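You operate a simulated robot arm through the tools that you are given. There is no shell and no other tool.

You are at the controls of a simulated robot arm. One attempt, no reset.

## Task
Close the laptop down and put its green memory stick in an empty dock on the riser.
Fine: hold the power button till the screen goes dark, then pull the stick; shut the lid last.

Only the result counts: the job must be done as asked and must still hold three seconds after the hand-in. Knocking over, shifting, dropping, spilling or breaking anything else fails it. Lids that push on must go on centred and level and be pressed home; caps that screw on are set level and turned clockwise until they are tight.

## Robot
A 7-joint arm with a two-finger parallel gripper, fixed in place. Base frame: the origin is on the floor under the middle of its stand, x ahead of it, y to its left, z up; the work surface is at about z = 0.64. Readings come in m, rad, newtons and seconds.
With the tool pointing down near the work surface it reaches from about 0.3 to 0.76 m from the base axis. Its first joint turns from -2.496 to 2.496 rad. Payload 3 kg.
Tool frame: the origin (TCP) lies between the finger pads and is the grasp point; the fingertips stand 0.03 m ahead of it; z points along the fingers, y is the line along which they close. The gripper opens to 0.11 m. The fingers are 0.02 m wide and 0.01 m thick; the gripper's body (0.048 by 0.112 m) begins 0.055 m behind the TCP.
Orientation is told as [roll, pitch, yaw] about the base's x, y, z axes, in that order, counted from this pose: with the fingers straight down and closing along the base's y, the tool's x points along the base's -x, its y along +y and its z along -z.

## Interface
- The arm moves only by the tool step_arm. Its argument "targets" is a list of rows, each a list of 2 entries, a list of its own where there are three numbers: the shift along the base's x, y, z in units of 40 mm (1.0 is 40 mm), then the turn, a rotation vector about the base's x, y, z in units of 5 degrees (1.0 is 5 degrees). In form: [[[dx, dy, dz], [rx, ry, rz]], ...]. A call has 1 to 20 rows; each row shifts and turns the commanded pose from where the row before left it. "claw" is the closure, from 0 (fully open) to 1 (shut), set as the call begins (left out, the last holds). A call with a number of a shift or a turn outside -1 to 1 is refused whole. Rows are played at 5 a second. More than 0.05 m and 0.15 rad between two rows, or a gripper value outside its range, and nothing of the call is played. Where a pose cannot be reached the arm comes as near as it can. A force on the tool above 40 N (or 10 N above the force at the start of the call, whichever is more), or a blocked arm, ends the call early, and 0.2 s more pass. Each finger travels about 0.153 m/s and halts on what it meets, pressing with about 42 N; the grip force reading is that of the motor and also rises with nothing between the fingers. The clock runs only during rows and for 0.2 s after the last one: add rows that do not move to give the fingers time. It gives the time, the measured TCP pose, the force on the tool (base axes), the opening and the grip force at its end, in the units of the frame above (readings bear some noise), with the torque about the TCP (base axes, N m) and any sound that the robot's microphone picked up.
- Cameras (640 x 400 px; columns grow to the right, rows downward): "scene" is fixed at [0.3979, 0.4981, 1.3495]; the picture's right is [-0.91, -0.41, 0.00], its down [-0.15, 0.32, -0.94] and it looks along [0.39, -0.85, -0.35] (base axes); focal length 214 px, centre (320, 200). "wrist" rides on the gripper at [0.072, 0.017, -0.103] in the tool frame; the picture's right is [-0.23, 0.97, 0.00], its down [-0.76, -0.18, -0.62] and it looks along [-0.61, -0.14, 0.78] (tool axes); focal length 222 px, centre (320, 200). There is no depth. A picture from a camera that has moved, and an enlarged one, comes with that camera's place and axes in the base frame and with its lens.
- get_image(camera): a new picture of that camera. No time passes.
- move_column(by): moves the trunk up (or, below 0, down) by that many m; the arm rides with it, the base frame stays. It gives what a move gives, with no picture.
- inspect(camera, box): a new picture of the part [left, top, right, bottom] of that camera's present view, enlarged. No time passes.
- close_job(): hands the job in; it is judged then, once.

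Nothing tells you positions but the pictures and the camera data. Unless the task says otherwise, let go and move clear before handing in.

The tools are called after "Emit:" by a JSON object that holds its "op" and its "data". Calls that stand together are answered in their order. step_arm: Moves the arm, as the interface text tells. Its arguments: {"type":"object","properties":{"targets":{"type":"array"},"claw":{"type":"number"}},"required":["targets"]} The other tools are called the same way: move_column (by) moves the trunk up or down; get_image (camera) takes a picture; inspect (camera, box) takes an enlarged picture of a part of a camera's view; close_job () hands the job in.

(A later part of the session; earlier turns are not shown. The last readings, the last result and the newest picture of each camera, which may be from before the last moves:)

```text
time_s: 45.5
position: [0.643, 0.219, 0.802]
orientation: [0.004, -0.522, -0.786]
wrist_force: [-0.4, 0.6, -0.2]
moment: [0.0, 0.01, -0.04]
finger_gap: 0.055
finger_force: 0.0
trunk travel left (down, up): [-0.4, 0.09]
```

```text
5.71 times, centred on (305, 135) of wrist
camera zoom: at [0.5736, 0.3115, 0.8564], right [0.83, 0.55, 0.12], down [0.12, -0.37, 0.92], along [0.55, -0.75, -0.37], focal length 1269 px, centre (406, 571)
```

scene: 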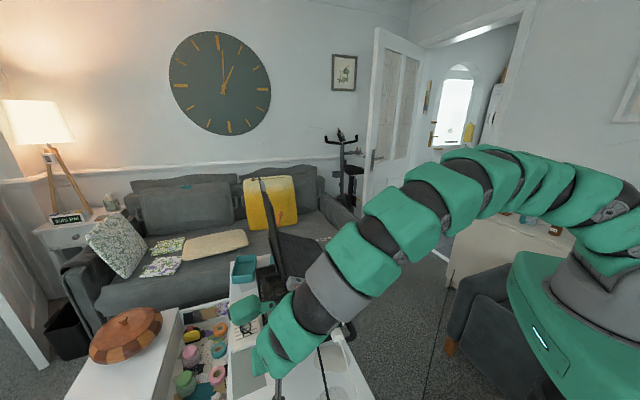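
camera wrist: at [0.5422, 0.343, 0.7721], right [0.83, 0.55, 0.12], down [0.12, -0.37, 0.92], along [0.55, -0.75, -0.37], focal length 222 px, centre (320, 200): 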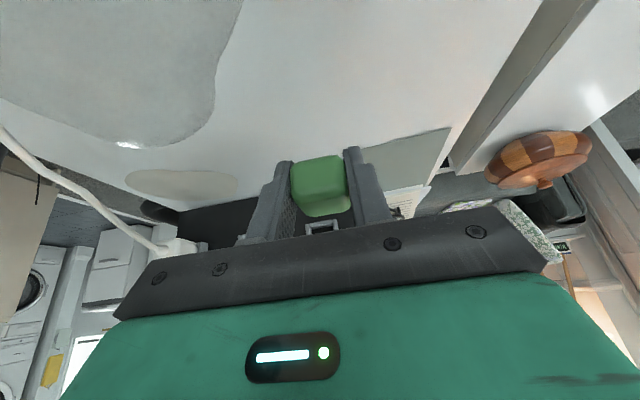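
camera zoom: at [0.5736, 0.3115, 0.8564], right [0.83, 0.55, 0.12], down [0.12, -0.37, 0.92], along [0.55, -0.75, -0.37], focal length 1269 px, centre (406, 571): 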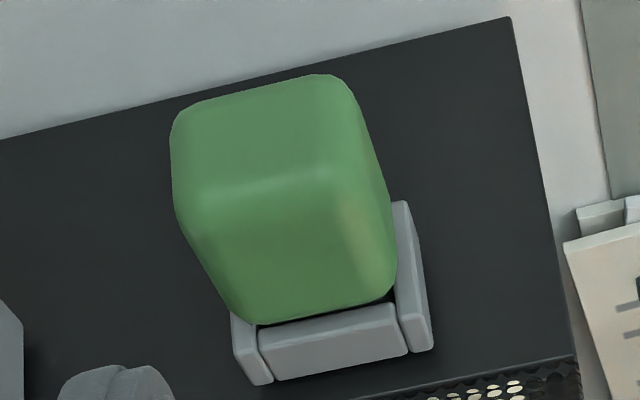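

The stick is well seated. Now I lift clear, bring the tool upright again and look at the lid and the docks from above.

Emit:
{"op": "step_arm", "data": {"targets": [[[-0.3, 0.3, 0.8], [0, 0, 0]], [[-0.3, 0.3, 0.8], [0, 0, 0]], [[-0.3, 0.3, 0.8], [0.707, 0.707, 0]], [[0, 0, 1], [0.707, 0.707, 0]], [[0, 0, 1], [0.707, 0.707, 0]], [[0, 0, 1], [0.707, 0.707, 0]], [[0, 0, 1], [0.707, 0.707, 0]], [[0, 0, 1], [0.707, 0.707, 0]], [[0, 0, 0], [0, 0, 0]]], "claw": 0.5}}

Emit:
{"op": "get_image", "data": {"camera": "wrist"}}

Emit:
{"op": "get_image", "data": {"camera": "scene"}}

Emit:
{"op": "inspect", "data": {"camera": "scene", "box": [230, 170, 370, 300]}}

```text
time_s: 47.5
position: [0.6075, 0.2558, 1.101]
orientation: [0.004, 0.002, -0.785]
wrist_force: [0.1, -0.3, 0.2]
moment: [-0.01, 0.01, -0.02]
finger_gap: 0.0553
finger_force: 0.1
trunk travel left (down, up): [-0.4, 0.09]
```

```text
taken
camera wrist: at [0.5676, 0.3186, 1.2039], right [0.85, 0.53, 0.0], down [0.41, -0.67, 0.62], along [0.33, -0.53, -0.78], focal length 222 px, centre (320, 200)
```

wrist: 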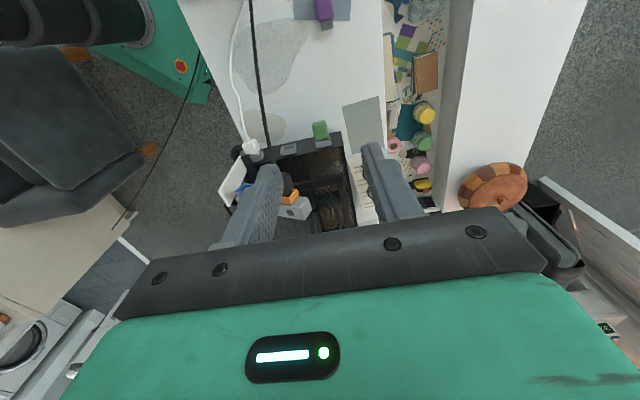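

```text
taken
```

scene: 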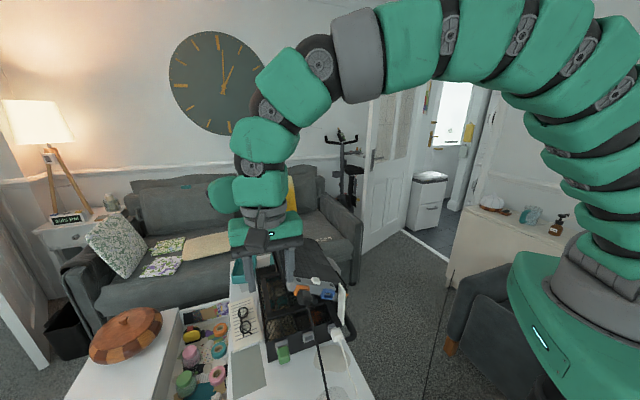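

```text
3.08 times, centred on (300, 235) of scene
camera zoom: at [0.3979, 0.4981, 1.3495], right [-0.91, -0.41, 0.0], down [-0.15, 0.32, -0.94], along [0.39, -0.85, -0.35], focal length 660 px, centre (382, 92)
```

zoom: 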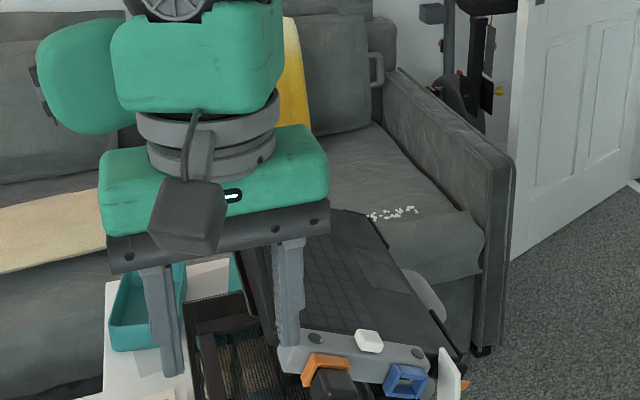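

Emit:
{"op": "inspect", "data": {"camera": "wrist", "box": [230, 90, 390, 220]}}

Emit:
{"op": "inspect", "data": {"camera": "scene", "box": [250, 310, 350, 380]}}

```text
3.08 times, centred on (310, 155) of wrist
camera zoom: at [0.5676, 0.3186, 1.2039], right [0.85, 0.53, 0.0], down [0.41, -0.67, 0.62], along [0.33, -0.53, -0.78], focal length 684 px, centre (351, 338)
```

zoom: 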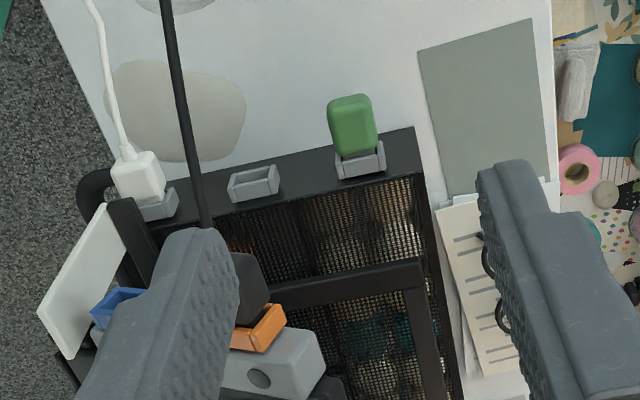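

```text
5.71 times, centred on (300, 345) of scene
camera zoom: at [0.3979, 0.4981, 1.3495], right [-0.91, -0.41, 0.0], down [-0.15, 0.32, -0.94], along [0.39, -0.85, -0.35], focal length 1226 px, centre (434, -629)
```

zoom: 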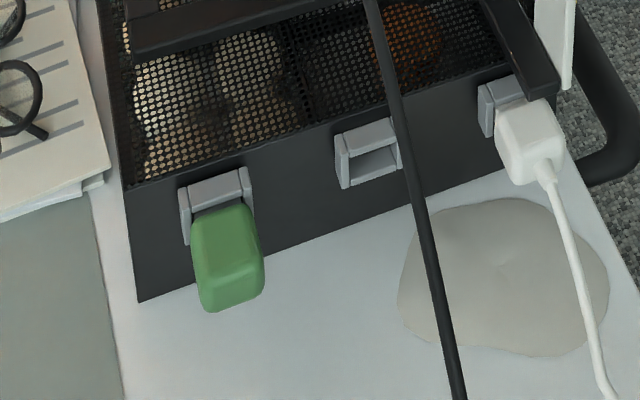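

Emit:
{"op": "inspect", "data": {"camera": "wrist", "box": [305, 115, 335, 140]}}

Emit:
{"op": "inspect", "data": {"camera": "scene", "box": [270, 330, 305, 370]}}

```text
16.00 times, centred on (320, 128) of wrist
camera zoom: at [0.5676, 0.3186, 1.2039], right [0.85, 0.53, 0.0], down [0.41, -0.67, 0.62], along [0.33, -0.53, -0.78], focal length 3554 px, centre (320, 1360)
```

zoom: 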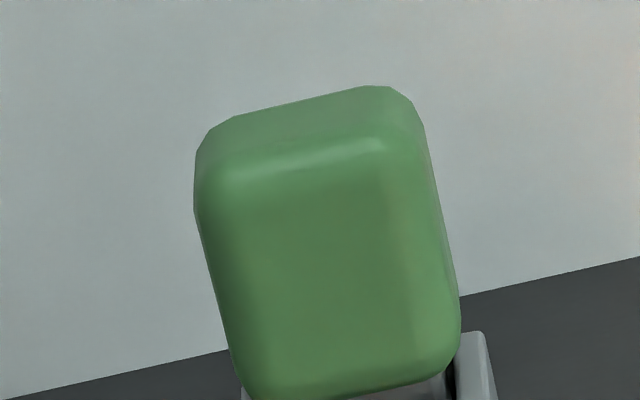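

```text
10.00 times, centred on (288, 350) of scene
camera zoom: at [0.3979, 0.4981, 1.3495], right [-0.91, -0.41, 0.0], down [-0.15, 0.32, -0.94], along [0.39, -0.85, -0.35], focal length 2145 px, centre (645, -1300)
```

zoom: 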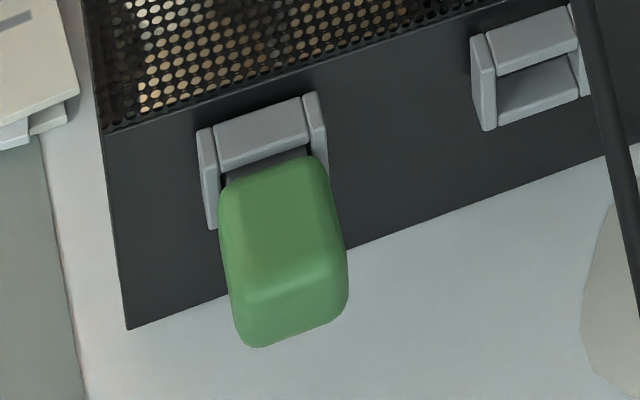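

The stick is docked with the same small gap at its neck as it had in the laptop port. Next is the lid: I rise to get a view of the lid's edge and size from above.

Emit:
{"op": "step_arm", "data": {"targets": [[[0, 0, 1], [0, 0, 0]], [[0, 0, 1], [0, 0, 0]], [[0, 0, 1], [0, 0, 0]], [[0, 0, 1], [0, 0, 0]], [[0, 0, 1], [0, 0, 0]], [[0, 0, 1], [0, 0, 0]], [[0, 0, 1], [0, 0, 0]], [[0, 0, 0], [0, 0, 0]]], "claw": 1}}

Emit:
{"op": "get_image", "data": {"camera": "wrist"}}

Emit:
{"op": "get_image", "data": {"camera": "scene"}}

Emit:
{"op": "inspect", "data": {"camera": "scene", "box": [235, 165, 365, 300]}}

```text
time_s: 49.3
position: [0.5941, 0.2422, 1.3194]
orientation: [0.004, -0.001, -0.785]
wrist_force: [0.1, 0.3, 0.1]
moment: [0.03, 0.04, 0.0]
finger_gap: 0.0001
finger_force: 37.3
out of reach, approached as far as the arm can: row 6, 7
trunk travel left (down, up): [-0.4, 0.09]
```

```text
taken
camera wrist: at [0.5547, 0.3055, 1.4239], right [0.85, 0.53, 0.0], down [0.41, -0.67, 0.62], along [0.33, -0.53, -0.78], focal length 222 px, centre (320, 200)
```

wrist: 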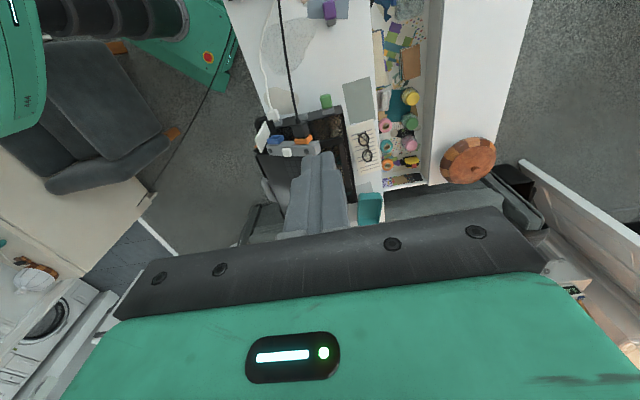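

```text
taken
```

scene: 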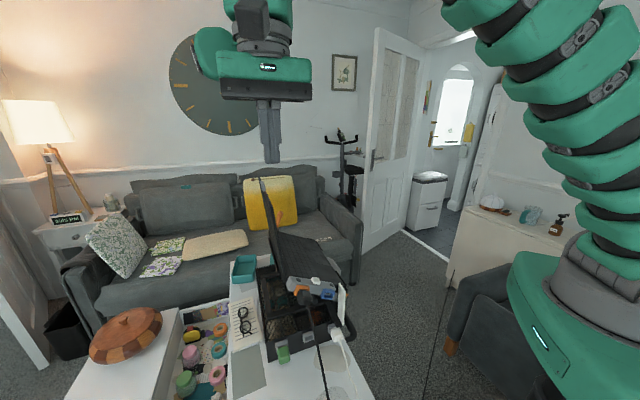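

```text
2.96 times, centred on (300, 232) of scene
camera zoom: at [0.3979, 0.4981, 1.3495], right [-0.91, -0.41, 0.0], down [-0.15, 0.32, -0.94], along [0.39, -0.85, -0.35], focal length 636 px, centre (379, 104)
```

zoom: 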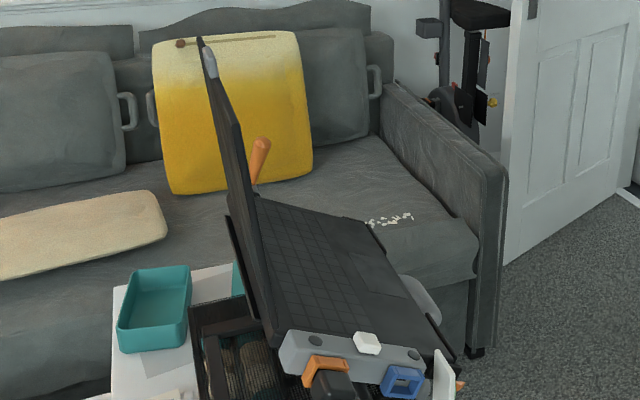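

The lid measures about 0.22 m long and 0.30 m wide, its top edge at s≈0.577 (along the hub direction), z≈1.15, leaning back about 7°, hinge near s≈0.548, z≈0.935. I'll reach over its top with closed fingers, tilted away from me, and draw it closed. First I raise the trunk and turn the tool.

Emit:
{"op": "move_column", "data": {"by": 0.09}}

Emit:
{"op": "step_arm", "data": {"targets": [[[0.036, -0.197, -0.151], [0, 0, 1]], [[0.036, -0.197, -0.151], [0, 0, 1]], [[0.036, -0.197, -0.151], [0, 0, 1]], [[0.036, -0.197, -0.151], [0, 0, 1]], [[0.036, -0.197, -0.151], [0, 0, 1]], [[0.036, -0.197, -0.151], [0, 0, 1]], [[0.036, -0.197, -0.151], [0, 0, 1]], [[0.036, -0.197, -0.151], [0, 0, 1]], [[0.036, -0.197, -0.151], [0, 0, 1]], [[0.036, -0.197, -0.151], [0, 0, 1]], [[0.036, -0.197, -0.151], [0, 0, 1]], [[0.036, -0.197, -0.151], [0, 0, 1]], [[0.036, -0.197, -0.151], [0, 0, 1]], [[0.036, -0.197, -0.151], [0, 0, 1]], [[0.036, -0.197, -0.151], [0, 0, 1]], [[0.036, -0.197, -0.151], [0, 0, 1]], [[0.036, -0.197, -0.151], [0, 0, 1]], [[0.036, -0.197, -0.151], [0, 0, 1]], [[0, 0, 0], [0, 0, 0]]], "claw": 1}}

Emit:
{"op": "get_image", "data": {"camera": "wrist"}}

Emit:
{"op": "get_image", "data": {"camera": "scene"}}

```text
time_s: 50.6
position: [0.5933, 0.2428, 1.4083]
orientation: [0.003, 0.002, -0.786]
wrist_force: [0.6, 0.3, 0.1]
moment: [-0.02, 0.0, 0.02]
finger_gap: 0.0002
finger_force: 37.7
trunk travel left (down, up): [-0.49, 0.0]
```

```text
time_s: 54.6
position: [0.6188, 0.1008, 1.3017]
orientation: [0.004, 0.001, 0.788]
wrist_force: [0.5, -1.1, 0.2]
moment: [-0.03, 0.04, 0.01]
finger_gap: 0.0
finger_force: 38.0
trunk travel left (down, up): [-0.49, 0.0]
```

```text
taken
camera wrist: at [0.5567, 0.0601, 1.4055], right [-0.53, 0.85, 0.01], down [0.67, 0.41, 0.62], along [0.53, 0.33, -0.78], focal length 222 px, centre (320, 200)
```

wrist: 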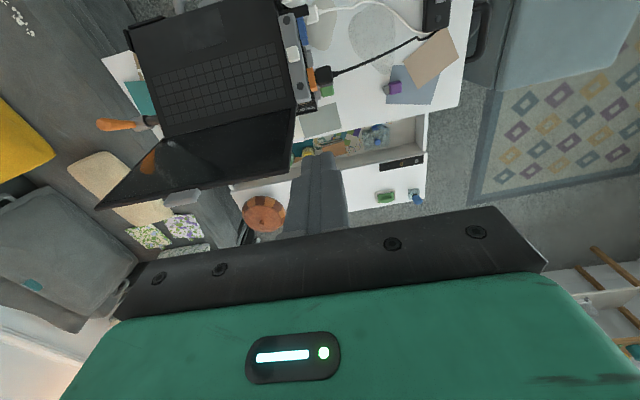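

```text
taken
```

scene: 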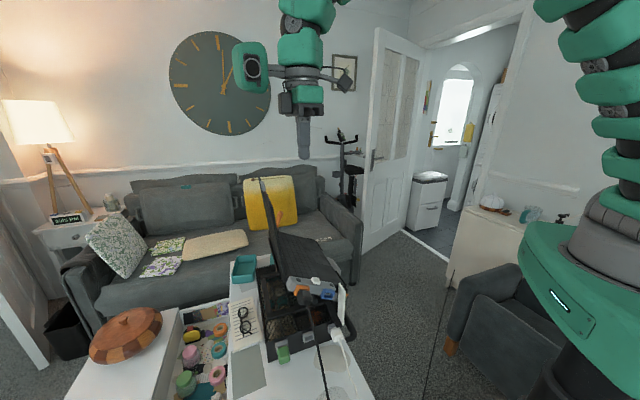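

Good view of the lid from above. There's an orange-handled tool near the far end of the hinge, so I zoom in to see whether it is in the lid's path.

Emit:
{"op": "inspect", "data": {"camera": "wrist", "box": [80, 0, 330, 220]}}

Emit:
{"op": "inspect", "data": {"camera": "wrist", "box": [80, 80, 200, 180]}}

Emit:
{"op": "inspect", "data": {"camera": "scene", "box": [260, 190, 320, 250]}}

```text
1.82 times, centred on (205, 110) of wrist
camera zoom: at [0.5567, 0.0601, 1.4055], right [-0.53, 0.85, 0.01], down [0.67, 0.41, 0.62], along [0.53, 0.33, -0.78], focal length 404 px, centre (529, 364)
```

zoom: 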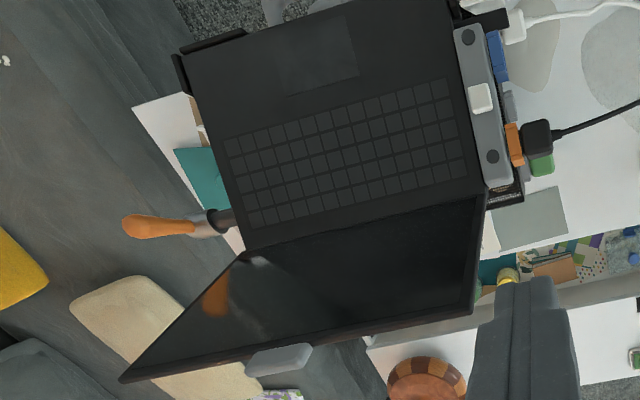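

```text
4.00 times, centred on (140, 130) of wrist
camera zoom: at [0.5567, 0.0601, 1.4055], right [-0.53, 0.85, 0.01], down [0.67, 0.41, 0.62], along [0.53, 0.33, -0.78], focal length 888 px, centre (1040, 480)
```

zoom: 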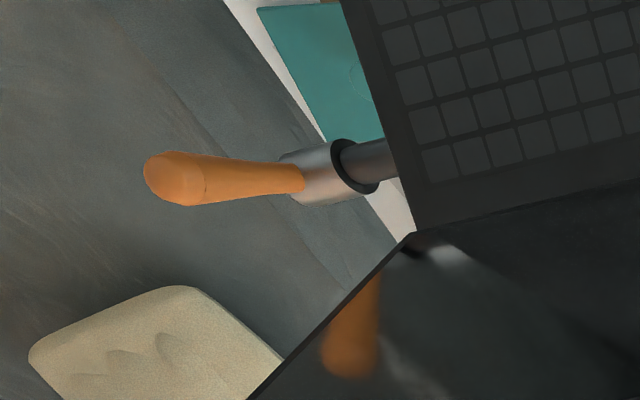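

```text
6.67 times, centred on (290, 220) of scene
camera zoom: at [0.3979, 0.4981, 1.3495], right [-0.91, -0.41, 0.0], down [-0.15, 0.32, -0.94], along [0.39, -0.85, -0.35], focal length 1430 px, centre (520, 67)
```

zoom: 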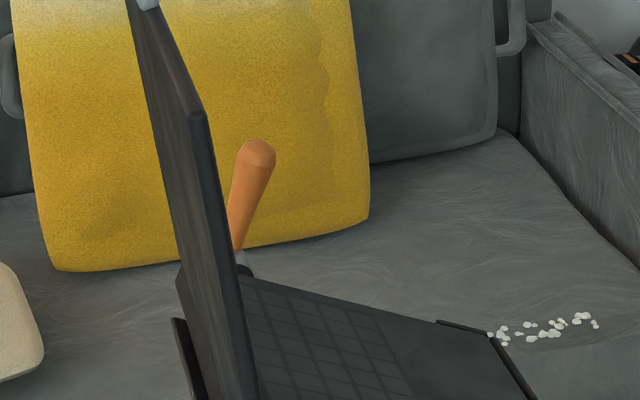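

Emit:
{"op": "inspect", "data": {"camera": "wrist", "box": [100, 150, 320, 230]}}

Emit:
{"op": "inspect", "data": {"camera": "scene", "box": [255, 170, 295, 215]}}

```text
2.91 times, centred on (210, 190) of wrist
camera zoom: at [0.5567, 0.0601, 1.4055], right [-0.53, 0.85, 0.01], down [0.67, 0.41, 0.62], along [0.53, 0.33, -0.78], focal length 646 px, centre (640, 229)
```

zoom: 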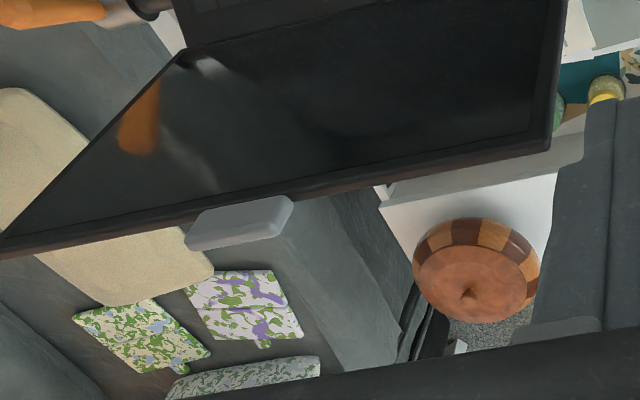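

```text
8.89 times, centred on (275, 192) of scene
camera zoom: at [0.3979, 0.4981, 1.3495], right [-0.91, -0.41, 0.0], down [-0.15, 0.32, -0.94], along [0.39, -0.85, -0.35], focal length 1906 px, centre (720, 267)
```

zoom: 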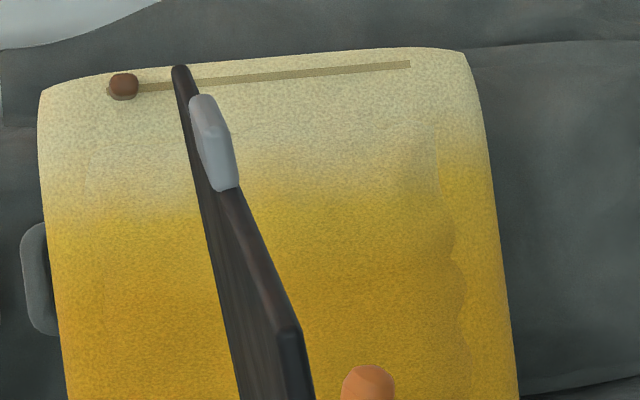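

The orange handle and the grey tab belong outside the lid's swept edge or on the lid itself: the tab is at the middle of the top edge, so I'll hook the lid's back about 5 cm in from its near edge. I tilt the tool 30° forward above the lid.

Emit:
{"op": "step_arm", "data": {"targets": [[[0.486, -0.184, 0], [0.707, -0.707, 0]], [[0.486, -0.184, 0], [0.707, -0.707, 0]], [[0.486, -0.184, 0], [0.707, -0.707, 0]], [[0.486, -0.184, 0], [0.707, -0.707, 0]], [[0.486, -0.184, 0], [0.707, -0.707, 0]], [[0.486, -0.184, 0], [0.707, -0.707, 0]], [[0, 0, 0], [0, 0, 0]]]}}

Emit:
{"op": "get_image", "data": {"camera": "wrist"}}

Emit:
{"op": "get_image", "data": {"camera": "scene"}}

```text
time_s: 56.2
position: [0.7349, 0.0544, 1.3017]
orientation: [0.005, -0.525, 0.786]
wrist_force: [-0.2, -0.5, 0.3]
moment: [0.03, 0.01, -0.01]
finger_gap: 0.0
finger_force: 38.2
trunk travel left (down, up): [-0.49, 0.0]
```

```text
taken
camera wrist: at [0.6437, -0.0142, 1.3556], right [-0.55, 0.83, 0.12], down [0.37, 0.12, 0.92], along [0.75, 0.55, -0.37], focal length 222 px, centre (320, 200)
```

wrist: 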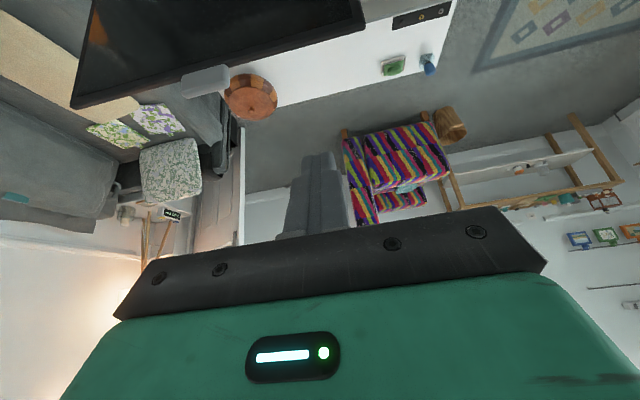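

```text
taken
```

scene: 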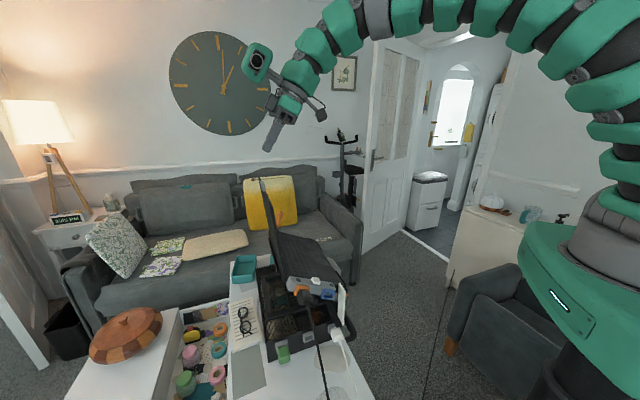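

Fingers are over the lid and the top edge checks out at s≈0.576. I move past it and lower the fingertips behind the lid.

Emit:
{"op": "step_arm", "data": {"targets": [[[0.62, 0.62, -0.5], [0, 0, 0]], [[0.62, 0.62, -0.5], [0, 0, 0]], [[0, 0, 0], [0, 0, 0]]]}}

Emit:
{"op": "get_image", "data": {"camera": "scene"}}

Emit:
{"op": "get_image", "data": {"camera": "wrist"}}

```text
time_s: 57.0
position: [0.7836, 0.1064, 1.2599]
orientation: [0.006, -0.523, 0.785]
wrist_force: [0.8, 0.2, 0.5]
moment: [-0.01, -0.01, 0.02]
finger_gap: 0.0
finger_force: 37.8
trunk travel left (down, up): [-0.49, 0.0]
```

```text
taken
```

scene: 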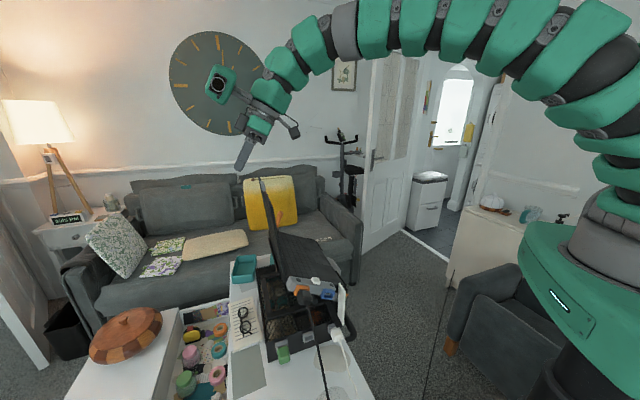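

```text
taken
camera wrist: at [0.6921, 0.0371, 1.3149], right [-0.55, 0.83, 0.12], down [0.37, 0.12, 0.92], along [0.75, 0.55, -0.37], focal length 222 px, centre (320, 200)
```

wrist: 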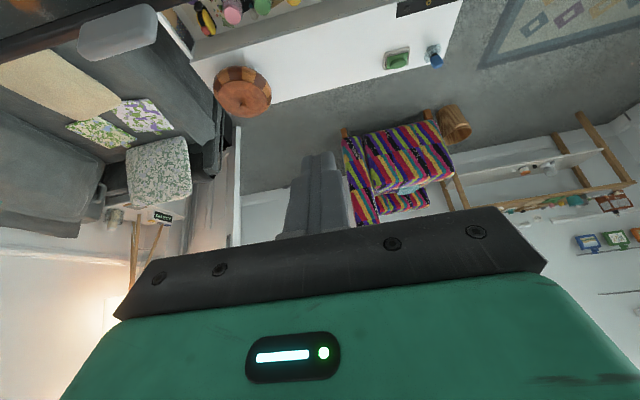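

Emit:
{"op": "step_arm", "data": {"targets": [[[0, 0, -0.9], [0, 0, 0]], [[0, 0, -0.9], [0, 0, 0]], [[0, 0, -0.9], [0, 0, 0]], [[0, 0, 0], [0, 0, 0]]]}}

Emit:
{"op": "get_image", "data": {"camera": "scene"}}

Emit:
{"op": "inspect", "data": {"camera": "scene", "box": [200, 120, 340, 280]}}

Emit:
{"op": "get_image", "data": {"camera": "wrist"}}

```text
time_s: 58.0
position: [0.7833, 0.106, 1.1523]
orientation: [0.003, -0.523, 0.784]
wrist_force: [0.4, 0.2, 0.3]
moment: [0.0, 0.02, -0.01]
finger_gap: 0.0
finger_force: 38.0
trunk travel left (down, up): [-0.49, 0.0]
```

```text
taken
```

scene: 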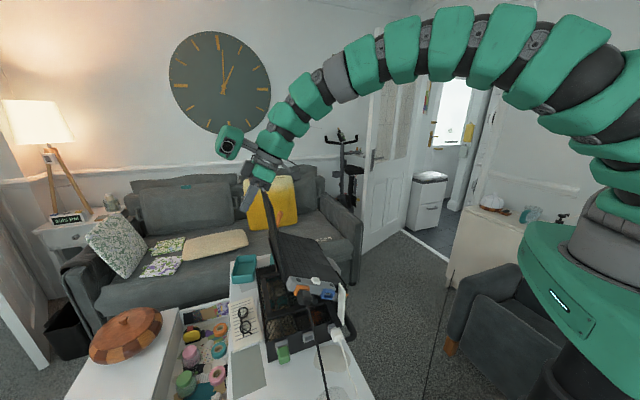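

```text
2.50 times, centred on (270, 200) of scene
camera zoom: at [0.3979, 0.4981, 1.3495], right [-0.91, -0.41, 0.0], down [-0.15, 0.32, -0.94], along [0.39, -0.85, -0.35], focal length 536 px, centre (445, 200)
```

zoom: 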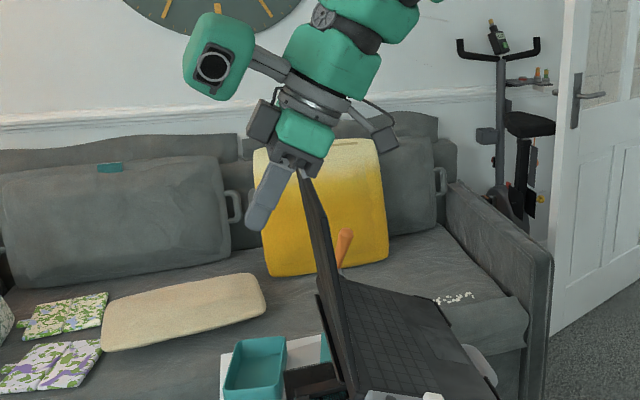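

```text
taken
camera wrist: at [0.6921, 0.0369, 1.2076], right [-0.55, 0.83, 0.12], down [0.37, 0.12, 0.92], along [0.75, 0.55, -0.37], focal length 222 px, centre (320, 200)
```

wrist: 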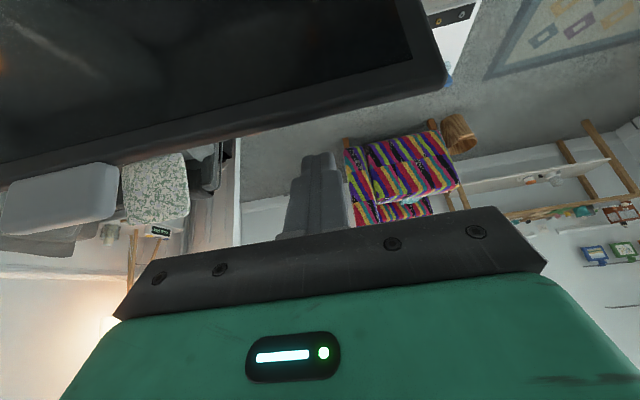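

The fingertips are about 2–3 cm below the lid's top edge, behind it. I start drawing the lid towards closing, gently.

Emit:
{"op": "step_arm", "data": {"targets": [[[-0.212, -0.212, 0.04], [0, 0, 0]], [[-0.212, -0.212, 0.04], [0, 0, 0]], [[-0.212, -0.212, 0.04], [0, 0, 0]], [[-0.212, -0.212, 0.04], [0, 0, 0]], [[-0.212, -0.212, 0.04], [0, 0, 0]]]}}

Emit:
{"op": "inspect", "data": {"camera": "scene", "box": [200, 120, 340, 280]}}

Emit:
{"op": "get_image", "data": {"camera": "wrist"}}

```text
time_s: 59.2
position: [0.7422, 0.0626, 1.1616]
orientation: [0.006, -0.523, 0.786]
wrist_force: [-0.9, 0.1, -0.3]
moment: [0.02, 0.02, -0.01]
finger_gap: 0.0
finger_force: 37.7
trunk travel left (down, up): [-0.49, 0.0]
```

```text
2.50 times, centred on (270, 200) of scene
camera zoom: at [0.3979, 0.4981, 1.3495], right [-0.91, -0.41, 0.0], down [-0.15, 0.32, -0.94], along [0.39, -0.85, -0.35], focal length 536 px, centre (445, 200)
```

zoom: 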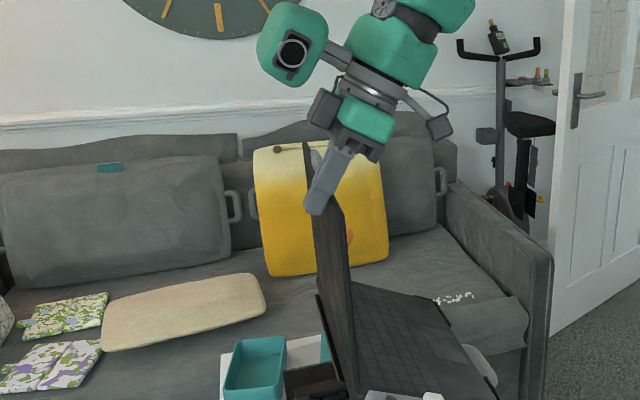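

```text
taken
camera wrist: at [0.6502, -0.0066, 1.2156], right [-0.55, 0.83, 0.12], down [0.37, 0.12, 0.92], along [0.75, 0.55, -0.37], focal length 222 px, centre (320, 200)
```

wrist: 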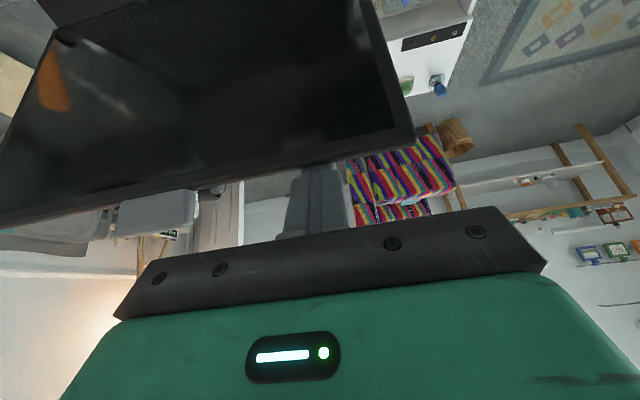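

The lid is following with almost no force and is now about vertical. I continue along the arc.

Emit:
{"op": "step_arm", "data": {"targets": [[[-0.198, -0.198, 0], [0, 0, 0]], [[-0.198, -0.198, 0], [0, 0, 0]], [[-0.198, -0.198, 0], [0, 0, 0]], [[-0.198, -0.198, 0], [0, 0, 0]], [[-0.198, -0.198, 0], [0, 0, 0]]]}}

Emit:
{"op": "inspect", "data": {"camera": "scene", "box": [220, 120, 380, 310]}}

Emit:
{"op": "get_image", "data": {"camera": "wrist"}}

```text
time_s: 60.4
position: [0.7024, 0.0232, 1.1616]
orientation: [0.005, -0.524, 0.786]
wrist_force: [0.3, 0.5, -0.7]
moment: [0.02, 0.01, -0.01]
finger_gap: 0.0002
finger_force: 37.5
trunk travel left (down, up): [-0.49, 0.0]
```

```text
2.11 times, centred on (300, 215) of scene
camera zoom: at [0.3979, 0.4981, 1.3495], right [-0.91, -0.41, 0.0], down [-0.15, 0.32, -0.94], along [0.39, -0.85, -0.35], focal length 452 px, centre (362, 168)
```

zoom: 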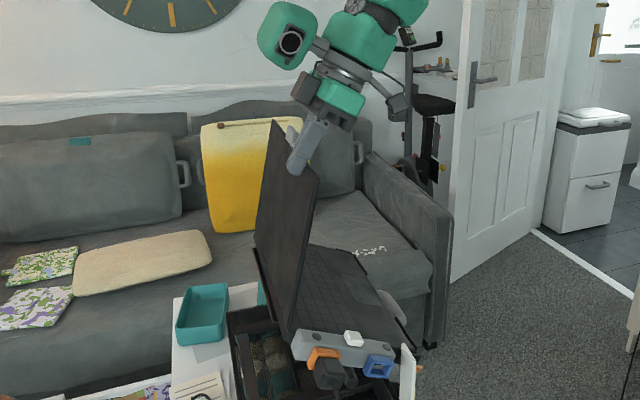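

```text
taken
camera wrist: at [0.6108, -0.0459, 1.216], right [-0.55, 0.83, 0.12], down [0.37, 0.12, 0.92], along [0.75, 0.55, -0.37], focal length 222 px, centre (320, 200)
```

wrist: 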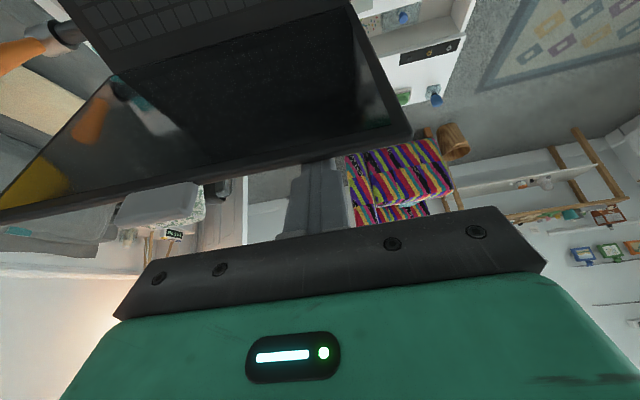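

Emit:
{"op": "step_arm", "data": {"targets": [[[-0.177, -0.177, -0.108], [0, 0, 0]], [[-0.177, -0.177, -0.108], [0, 0, 0]], [[-0.177, -0.177, -0.108], [0, 0, 0]], [[-0.177, -0.177, -0.108], [0, 0, 0]], [[-0.177, -0.177, -0.108], [0, 0, 0]], [[-0.177, -0.177, -0.1725], [0, 0, 0]], [[-0.177, -0.177, -0.1725], [0, 0, 0]], [[-0.177, -0.177, -0.1725], [0, 0, 0]], [[-0.177, -0.177, -0.1725], [0, 0, 0]]]}}

Emit:
{"op": "inspect", "data": {"camera": "scene", "box": [220, 120, 380, 310]}}

Emit:
{"op": "get_image", "data": {"camera": "wrist"}}

```text
time_s: 62.4
position: [0.6394, -0.0408, 1.1121]
orientation: [0.003, -0.522, 0.785]
wrist_force: [0.7, 0.1, 1.1]
moment: [-0.02, -0.02, -0.05]
finger_gap: 0.0
finger_force: 37.5
trunk travel left (down, up): [-0.49, 0.0]
```

```text
2.11 times, centred on (300, 215) of scene
camera zoom: at [0.3979, 0.4981, 1.3495], right [-0.91, -0.41, 0.0], down [-0.15, 0.32, -0.94], along [0.39, -0.85, -0.35], focal length 452 px, centre (362, 168)
```

zoom: 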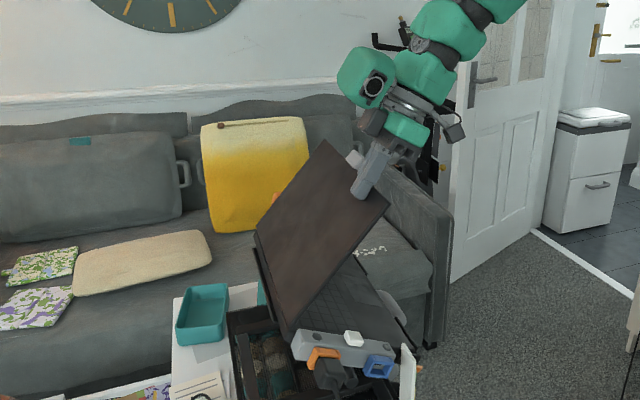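

```text
taken
camera wrist: at [0.5471, -0.1101, 1.1663], right [-0.55, 0.83, 0.12], down [0.37, 0.12, 0.92], along [0.75, 0.55, -0.37], focal length 222 px, centre (320, 200)
```

wrist: 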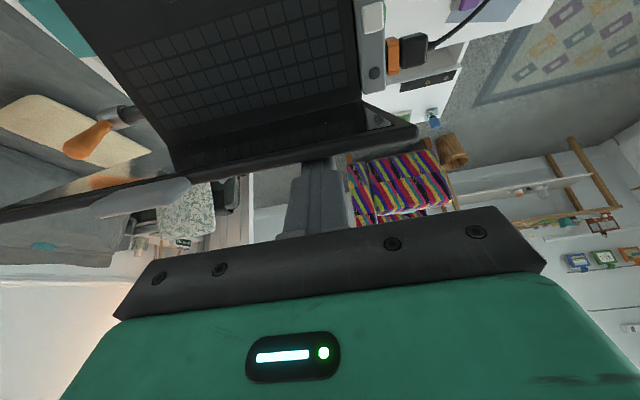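

Emit:
{"op": "step_arm", "data": {"targets": [[[-0.15, -0.15, -0.2175], [0, 0, 0]], [[-0.15, -0.15, -0.2175], [0, 0, 0]], [[-0.15, -0.15, -0.2175], [0, 0, 0]], [[-0.15, -0.15, -0.2175], [0, 0, 0]], [[-0.105, -0.105, -0.265], [0, 0, 0]], [[-0.105, -0.105, -0.265], [0, 0, 0]], [[-0.105, -0.105, -0.265], [0, 0, 0]], [[-0.105, -0.105, -0.265], [0, 0, 0]]]}}

Emit:
{"op": "inspect", "data": {"camera": "scene", "box": [220, 120, 400, 310]}}

Emit:
{"op": "get_image", "data": {"camera": "wrist"}}

```text
time_s: 64.2
position: [0.5982, -0.0818, 1.0352]
orientation: [0.004, -0.524, 0.785]
wrist_force: [0.5, 0.6, -0.1]
moment: [0.05, 0.0, -0.02]
finger_gap: 0.0002
finger_force: 37.7
trunk travel left (down, up): [-0.49, 0.0]
```

```text
2.11 times, centred on (310, 215) of scene
camera zoom: at [0.3979, 0.4981, 1.3495], right [-0.91, -0.41, 0.0], down [-0.15, 0.32, -0.94], along [0.39, -0.85, -0.35], focal length 452 px, centre (341, 168)
```

zoom: 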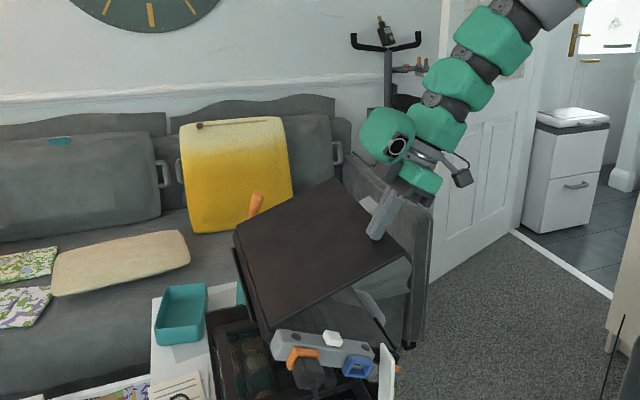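

```text
taken
camera wrist: at [0.5057, -0.1509, 1.09], right [-0.55, 0.83, 0.12], down [0.37, 0.12, 0.92], along [0.75, 0.55, -0.38], focal length 222 px, centre (320, 200)
```

wrist: 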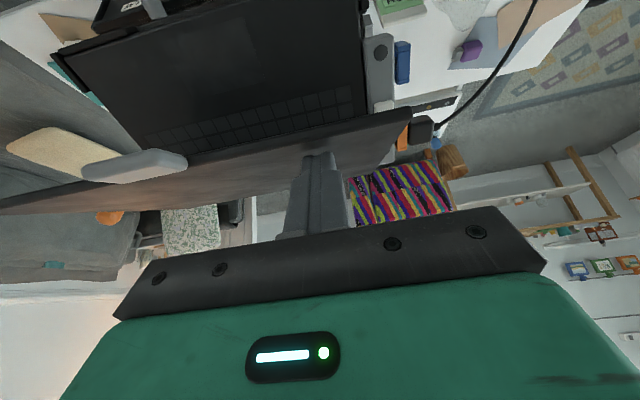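

Emit:
{"op": "step_arm", "data": {"targets": [[[-0.053, -0.053, -0.295], [0, 0, 0]], [[-0.053, -0.053, -0.295], [0, 0, 0]], [[-0.053, -0.053, -0.295], [0, 0, 0]], [[-0.053, -0.053, -0.295], [0, 0, 0]], [[0, 0, -0.25], [0, 0, 0]], [[0, 0, -0.25], [0, 0, 0]], [[0, 0, -0.25], [0, 0, 0]]]}}

Emit:
{"op": "inspect", "data": {"camera": "scene", "box": [220, 120, 400, 310]}}

Emit:
{"op": "get_image", "data": {"camera": "wrist"}}

```text
time_s: 65.8
position: [0.5895, -0.091, 0.9587]
orientation: [0.004, -0.524, 0.786]
wrist_force: [0.5, -0.3, -0.4]
moment: [-0.02, 0.0, 0.0]
finger_gap: 0.0001
finger_force: 37.5
trunk travel left (down, up): [-0.49, 0.0]
```

```text
2.11 times, centred on (310, 215) of scene
camera zoom: at [0.3979, 0.4981, 1.3495], right [-0.91, -0.41, 0.0], down [-0.15, 0.32, -0.94], along [0.39, -0.85, -0.35], focal length 452 px, centre (341, 168)
```

zoom: 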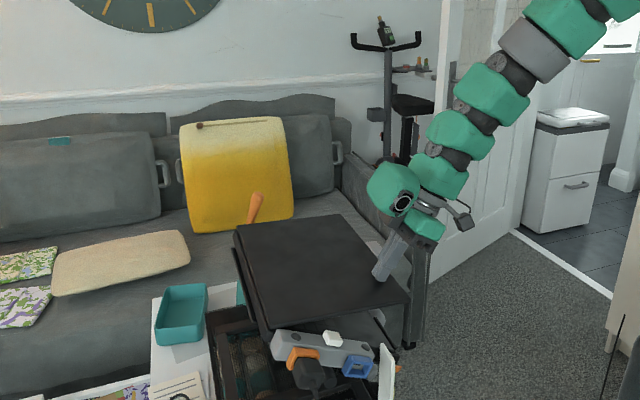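

```text
taken
camera wrist: at [0.4975, -0.1597, 1.0126], right [-0.55, 0.83, 0.12], down [0.37, 0.12, 0.92], along [0.75, 0.55, -0.37], focal length 222 px, centre (320, 200)
```

wrist: 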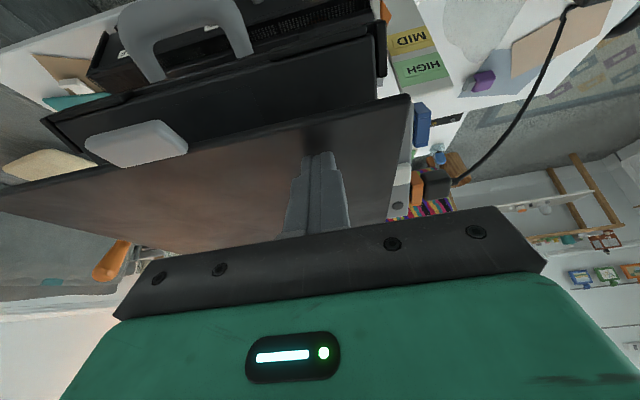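

Emit:
{"op": "step_arm", "data": {"targets": [[[0.01, 0.01, -0.15], [0, 0, 0]], [[0.01, 0.01, -0.15], [0, 0, 0]], [[0.015, 0.015, -0.15], [0, 0, 0]], [[0.02, 0.02, -0.15], [0, 0, 0]], [[0.02, 0.02, -0.15], [0, 0, 0]]]}}

Emit:
{"op": "inspect", "data": {"camera": "scene", "box": [250, 200, 370, 310]}}

Emit:
{"op": "get_image", "data": {"camera": "wrist"}}

```text
time_s: 67.0
position: [0.5922, -0.0884, 0.9281]
orientation: [0.004, -0.524, 0.787]
wrist_force: [0.0, 0.4, 0.7]
moment: [0.0, -0.04, 0.0]
finger_gap: 0.0001
finger_force: 37.6
trunk travel left (down, up): [-0.49, 0.0]
```

```text
3.64 times, centred on (310, 255) of scene
camera zoom: at [0.3979, 0.4981, 1.3495], right [-0.91, -0.41, 0.0], down [-0.15, 0.32, -0.94], along [0.39, -0.85, -0.35], focal length 780 px, centre (356, 0)
```

zoom: 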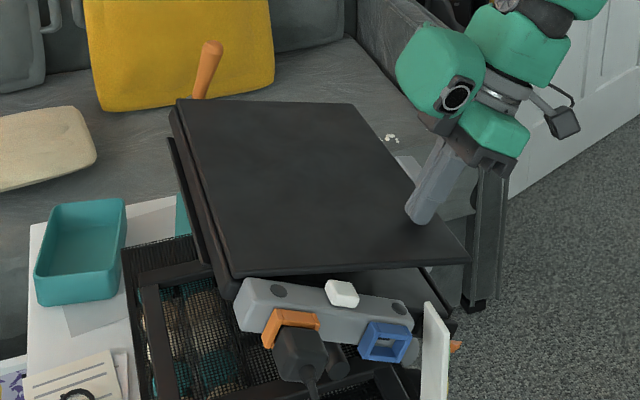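

```text
taken
camera wrist: at [0.5003, -0.1566, 0.9822], right [-0.55, 0.83, 0.12], down [0.37, 0.12, 0.92], along [0.75, 0.55, -0.37], focal length 222 px, centre (320, 200)
```

wrist: 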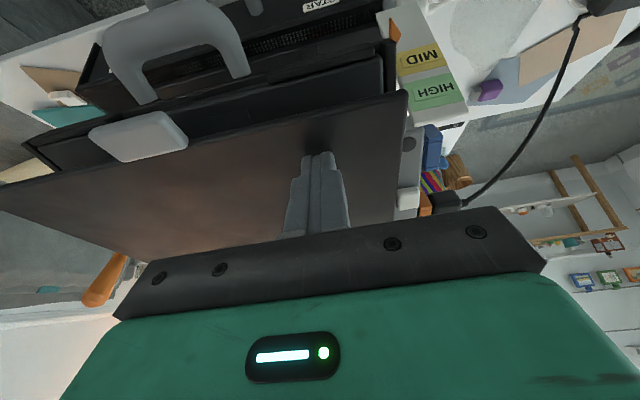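

Emit:
{"op": "step_arm", "data": {"targets": [[[0.02, 0.02, -0.125], [0, 0, 0]], [[0.025, 0.025, -0.125], [0, 0, 0]], [[0.025, 0.025, -0.125], [0, 0, 0]], [[0.03, 0.03, -0.1], [0, 0, 0]]]}}

Emit:
{"op": "inspect", "data": {"camera": "scene", "box": [250, 200, 370, 310]}}

Emit:
{"op": "get_image", "data": {"camera": "wrist"}}

```text
time_s: 68.0
position: [0.5966, -0.0832, 0.9099]
orientation: [0.005, -0.523, 0.784]
wrist_force: [-0.1, -0.5, -1.0]
moment: [0.02, 0.02, 0.02]
finger_gap: 0.0002
finger_force: 37.5
trunk travel left (down, up): [-0.49, 0.0]
```

```text
3.64 times, centred on (310, 255) of scene
camera zoom: at [0.3979, 0.4981, 1.3495], right [-0.91, -0.41, 0.0], down [-0.15, 0.32, -0.94], along [0.39, -0.85, -0.35], focal length 780 px, centre (356, 0)
```

zoom: 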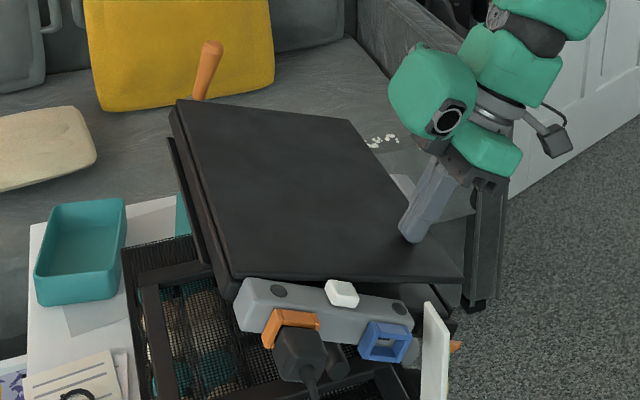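

```text
taken
camera wrist: at [0.5046, -0.1521, 0.9638], right [-0.55, 0.83, 0.12], down [0.37, 0.12, 0.92], along [0.75, 0.55, -0.37], focal length 222 px, centre (320, 200)
```

wrist: 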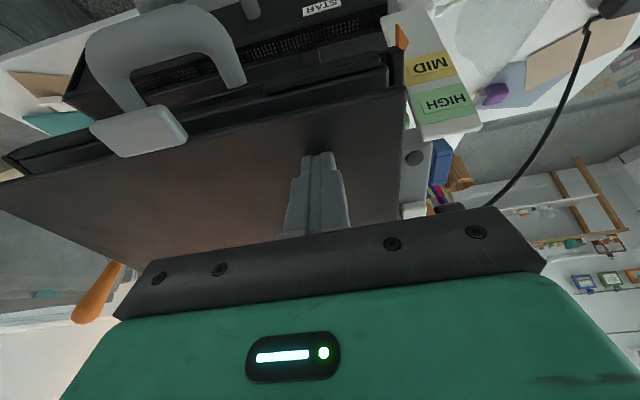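

Emit:
{"op": "step_arm", "data": {"targets": [[[0.029, 0.029, -0.091], [0, 0, 0]], [[0.029, 0.029, -0.091], [0, 0, 0]], [[0.029, 0.029, -0.091], [0, 0, 0]]]}}

Emit:
{"op": "inspect", "data": {"camera": "scene", "box": [250, 200, 370, 310]}}

Emit:
{"op": "inspect", "data": {"camera": "wrist", "box": [0, 0, 480, 240]}}

```text
time_s: 68.8
position: [0.5995, -0.0792, 0.8983]
orientation: [0.005, -0.524, 0.786]
wrist_force: [-0.7, -0.7, -0.2]
moment: [0.01, 0.04, 0.01]
finger_gap: 0.0001
finger_force: 37.1
trunk travel left (down, up): [-0.49, 0.0]
```

```text
3.64 times, centred on (310, 255) of scene
camera zoom: at [0.3979, 0.4981, 1.3495], right [-0.91, -0.41, 0.0], down [-0.15, 0.32, -0.94], along [0.39, -0.85, -0.35], focal length 780 px, centre (356, 0)
```

zoom: 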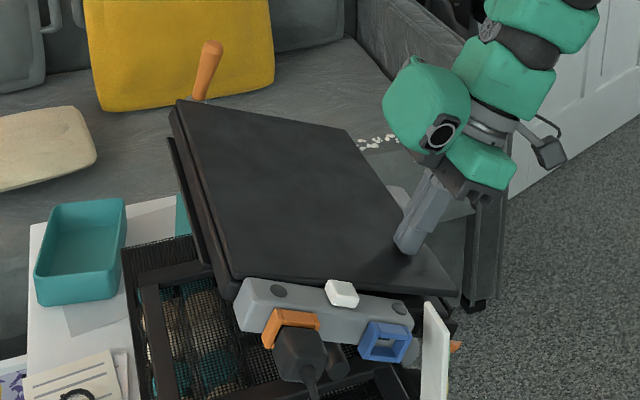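

```text
1.33 times, centred on (240, 120) of wrist
camera zoom: at [0.5079, -0.1483, 0.9523], right [-0.55, 0.83, 0.12], down [0.38, 0.12, 0.92], along [0.75, 0.55, -0.37], focal length 296 px, centre (427, 307)
```

zoom: 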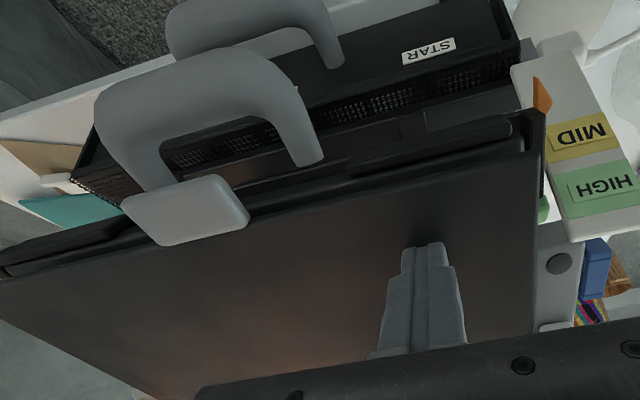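

Emit:
{"op": "step_arm", "data": {"targets": [[[0.0145, 0.0145, -0.0455], [0, 0, 0]], [[0.0145, 0.0145, -0.0455], [0, 0, 0]], [[0.0145, 0.0145, -0.0455], [0, 0, 0]]]}}

Emit:
{"op": "inspect", "data": {"camera": "scene", "box": [270, 240, 370, 310]}}

Emit:
{"op": "inspect", "data": {"camera": "wrist", "box": [0, 0, 480, 240]}}

```text
time_s: 69.6
position: [0.6013, -0.0767, 0.8926]
orientation: [0.006, -0.524, 0.785]
wrist_force: [0.5, -0.3, -0.7]
moment: [0.02, 0.01, 0.01]
finger_gap: 0.0
finger_force: 37.5
trunk travel left (down, up): [-0.49, 0.0]
```

```text
5.71 times, centred on (320, 275) of scene
camera zoom: at [0.3979, 0.4981, 1.3495], right [-0.91, -0.41, 0.0], down [-0.15, 0.32, -0.94], along [0.39, -0.85, -0.35], focal length 1226 px, centre (320, -229)
```

zoom: 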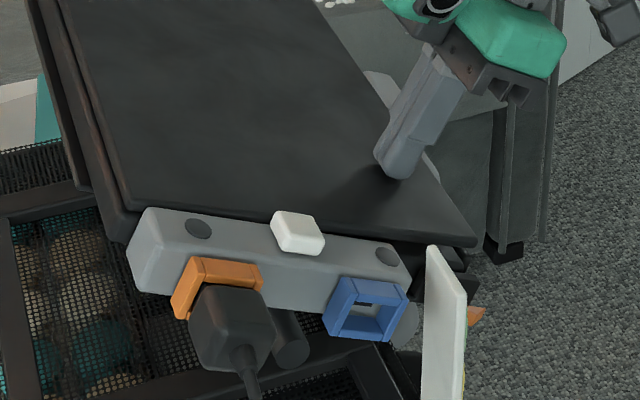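

```text
1.33 times, centred on (240, 120) of wrist
camera zoom: at [0.51, -0.1466, 0.9473], right [-0.55, 0.83, 0.12], down [0.37, 0.12, 0.92], along [0.75, 0.55, -0.37], focal length 296 px, centre (427, 307)
```

zoom: 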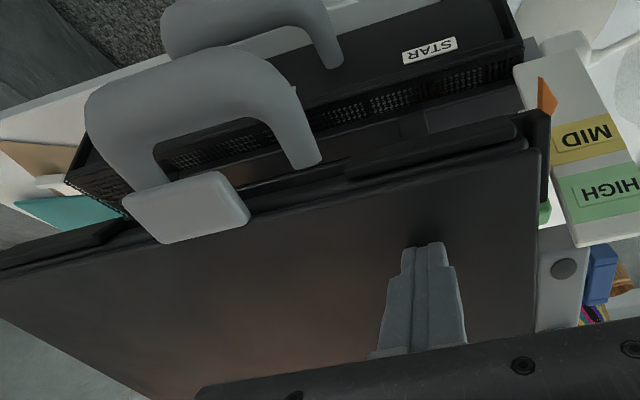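

Emit:
{"op": "step_arm", "data": {"targets": [[[0.0145, 0.0145, -0.0455], [0, 0, 0]], [[0.0145, 0.0145, -0.0455], [0, 0, 0]], [[0.0145, 0.0145, -0.0455], [0, 0, 0]]]}}

Emit:
{"op": "inspect", "data": {"camera": "scene", "box": [270, 240, 370, 310]}}

```text
time_s: 70.4
position: [0.6042, -0.0759, 0.8875]
orientation: [0.005, -0.524, 0.786]
wrist_force: [-0.2, -0.5, 0.9]
moment: [-0.03, -0.01, 0.0]
finger_gap: 0.0001
finger_force: 37.8
trunk travel left (down, up): [-0.49, 0.0]
```

```text
5.71 times, centred on (320, 275) of scene
camera zoom: at [0.3979, 0.4981, 1.3495], right [-0.91, -0.41, 0.0], down [-0.15, 0.32, -0.94], along [0.39, -0.85, -0.35], focal length 1226 px, centre (320, -229)
```

zoom: 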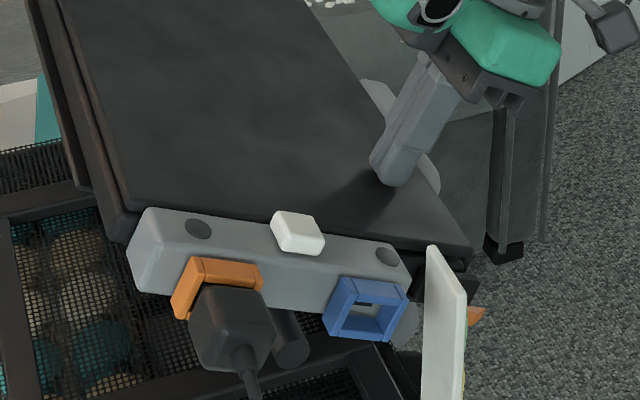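

Emit:
{"op": "step_arm", "data": {"targets": [[[0.0145, 0.0145, -0.0455], [0, 0, 0]], [[0.0145, 0.0145, -0.0455], [0, 0, 0]]]}}

Emit:
{"op": "inspect", "data": {"camera": "scene", "box": [270, 240, 370, 310]}}

Emit:
{"op": "inspect", "data": {"camera": "wrist", "box": [0, 0, 480, 240]}}

```text
time_s: 71.0
position: [0.6052, -0.0744, 0.8849]
orientation: [0.0, -0.525, 0.784]
wrist_force: [-5.1, -4.8, 14.1]
moment: [-0.07, 0.1, -0.11]
finger_gap: 0.0
finger_force: 37.8
trunk travel left (down, up): [-0.49, 0.0]
```

```text
5.71 times, centred on (320, 275) of scene
camera zoom: at [0.3979, 0.4981, 1.3495], right [-0.91, -0.41, 0.0], down [-0.15, 0.32, -0.94], along [0.39, -0.85, -0.35], focal length 1226 px, centre (320, -229)
```

zoom: 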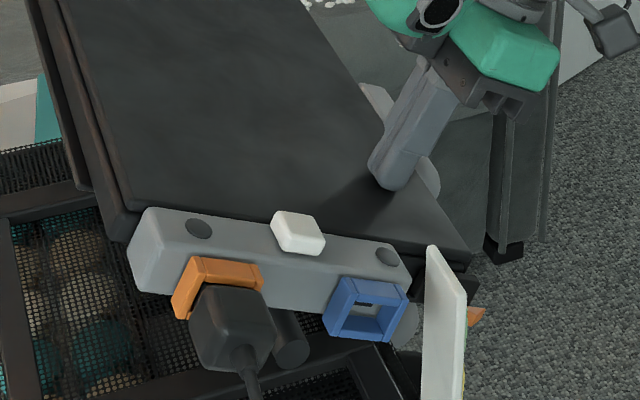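

```text
1.33 times, centred on (240, 120) of wrist
camera zoom: at [0.5126, -0.1444, 0.9393], right [-0.55, 0.83, 0.12], down [0.37, 0.12, 0.92], along [0.75, 0.55, -0.37], focal length 296 px, centre (427, 307)
```

zoom: 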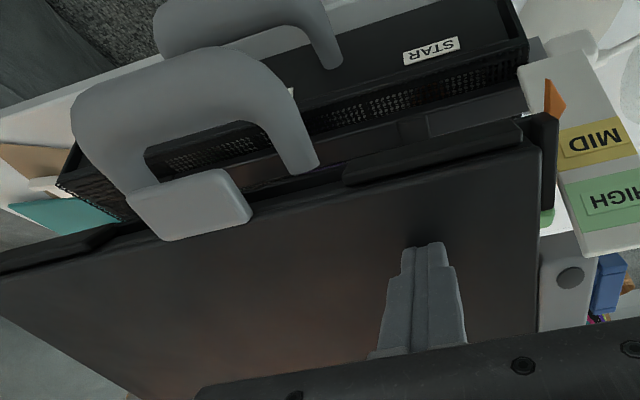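

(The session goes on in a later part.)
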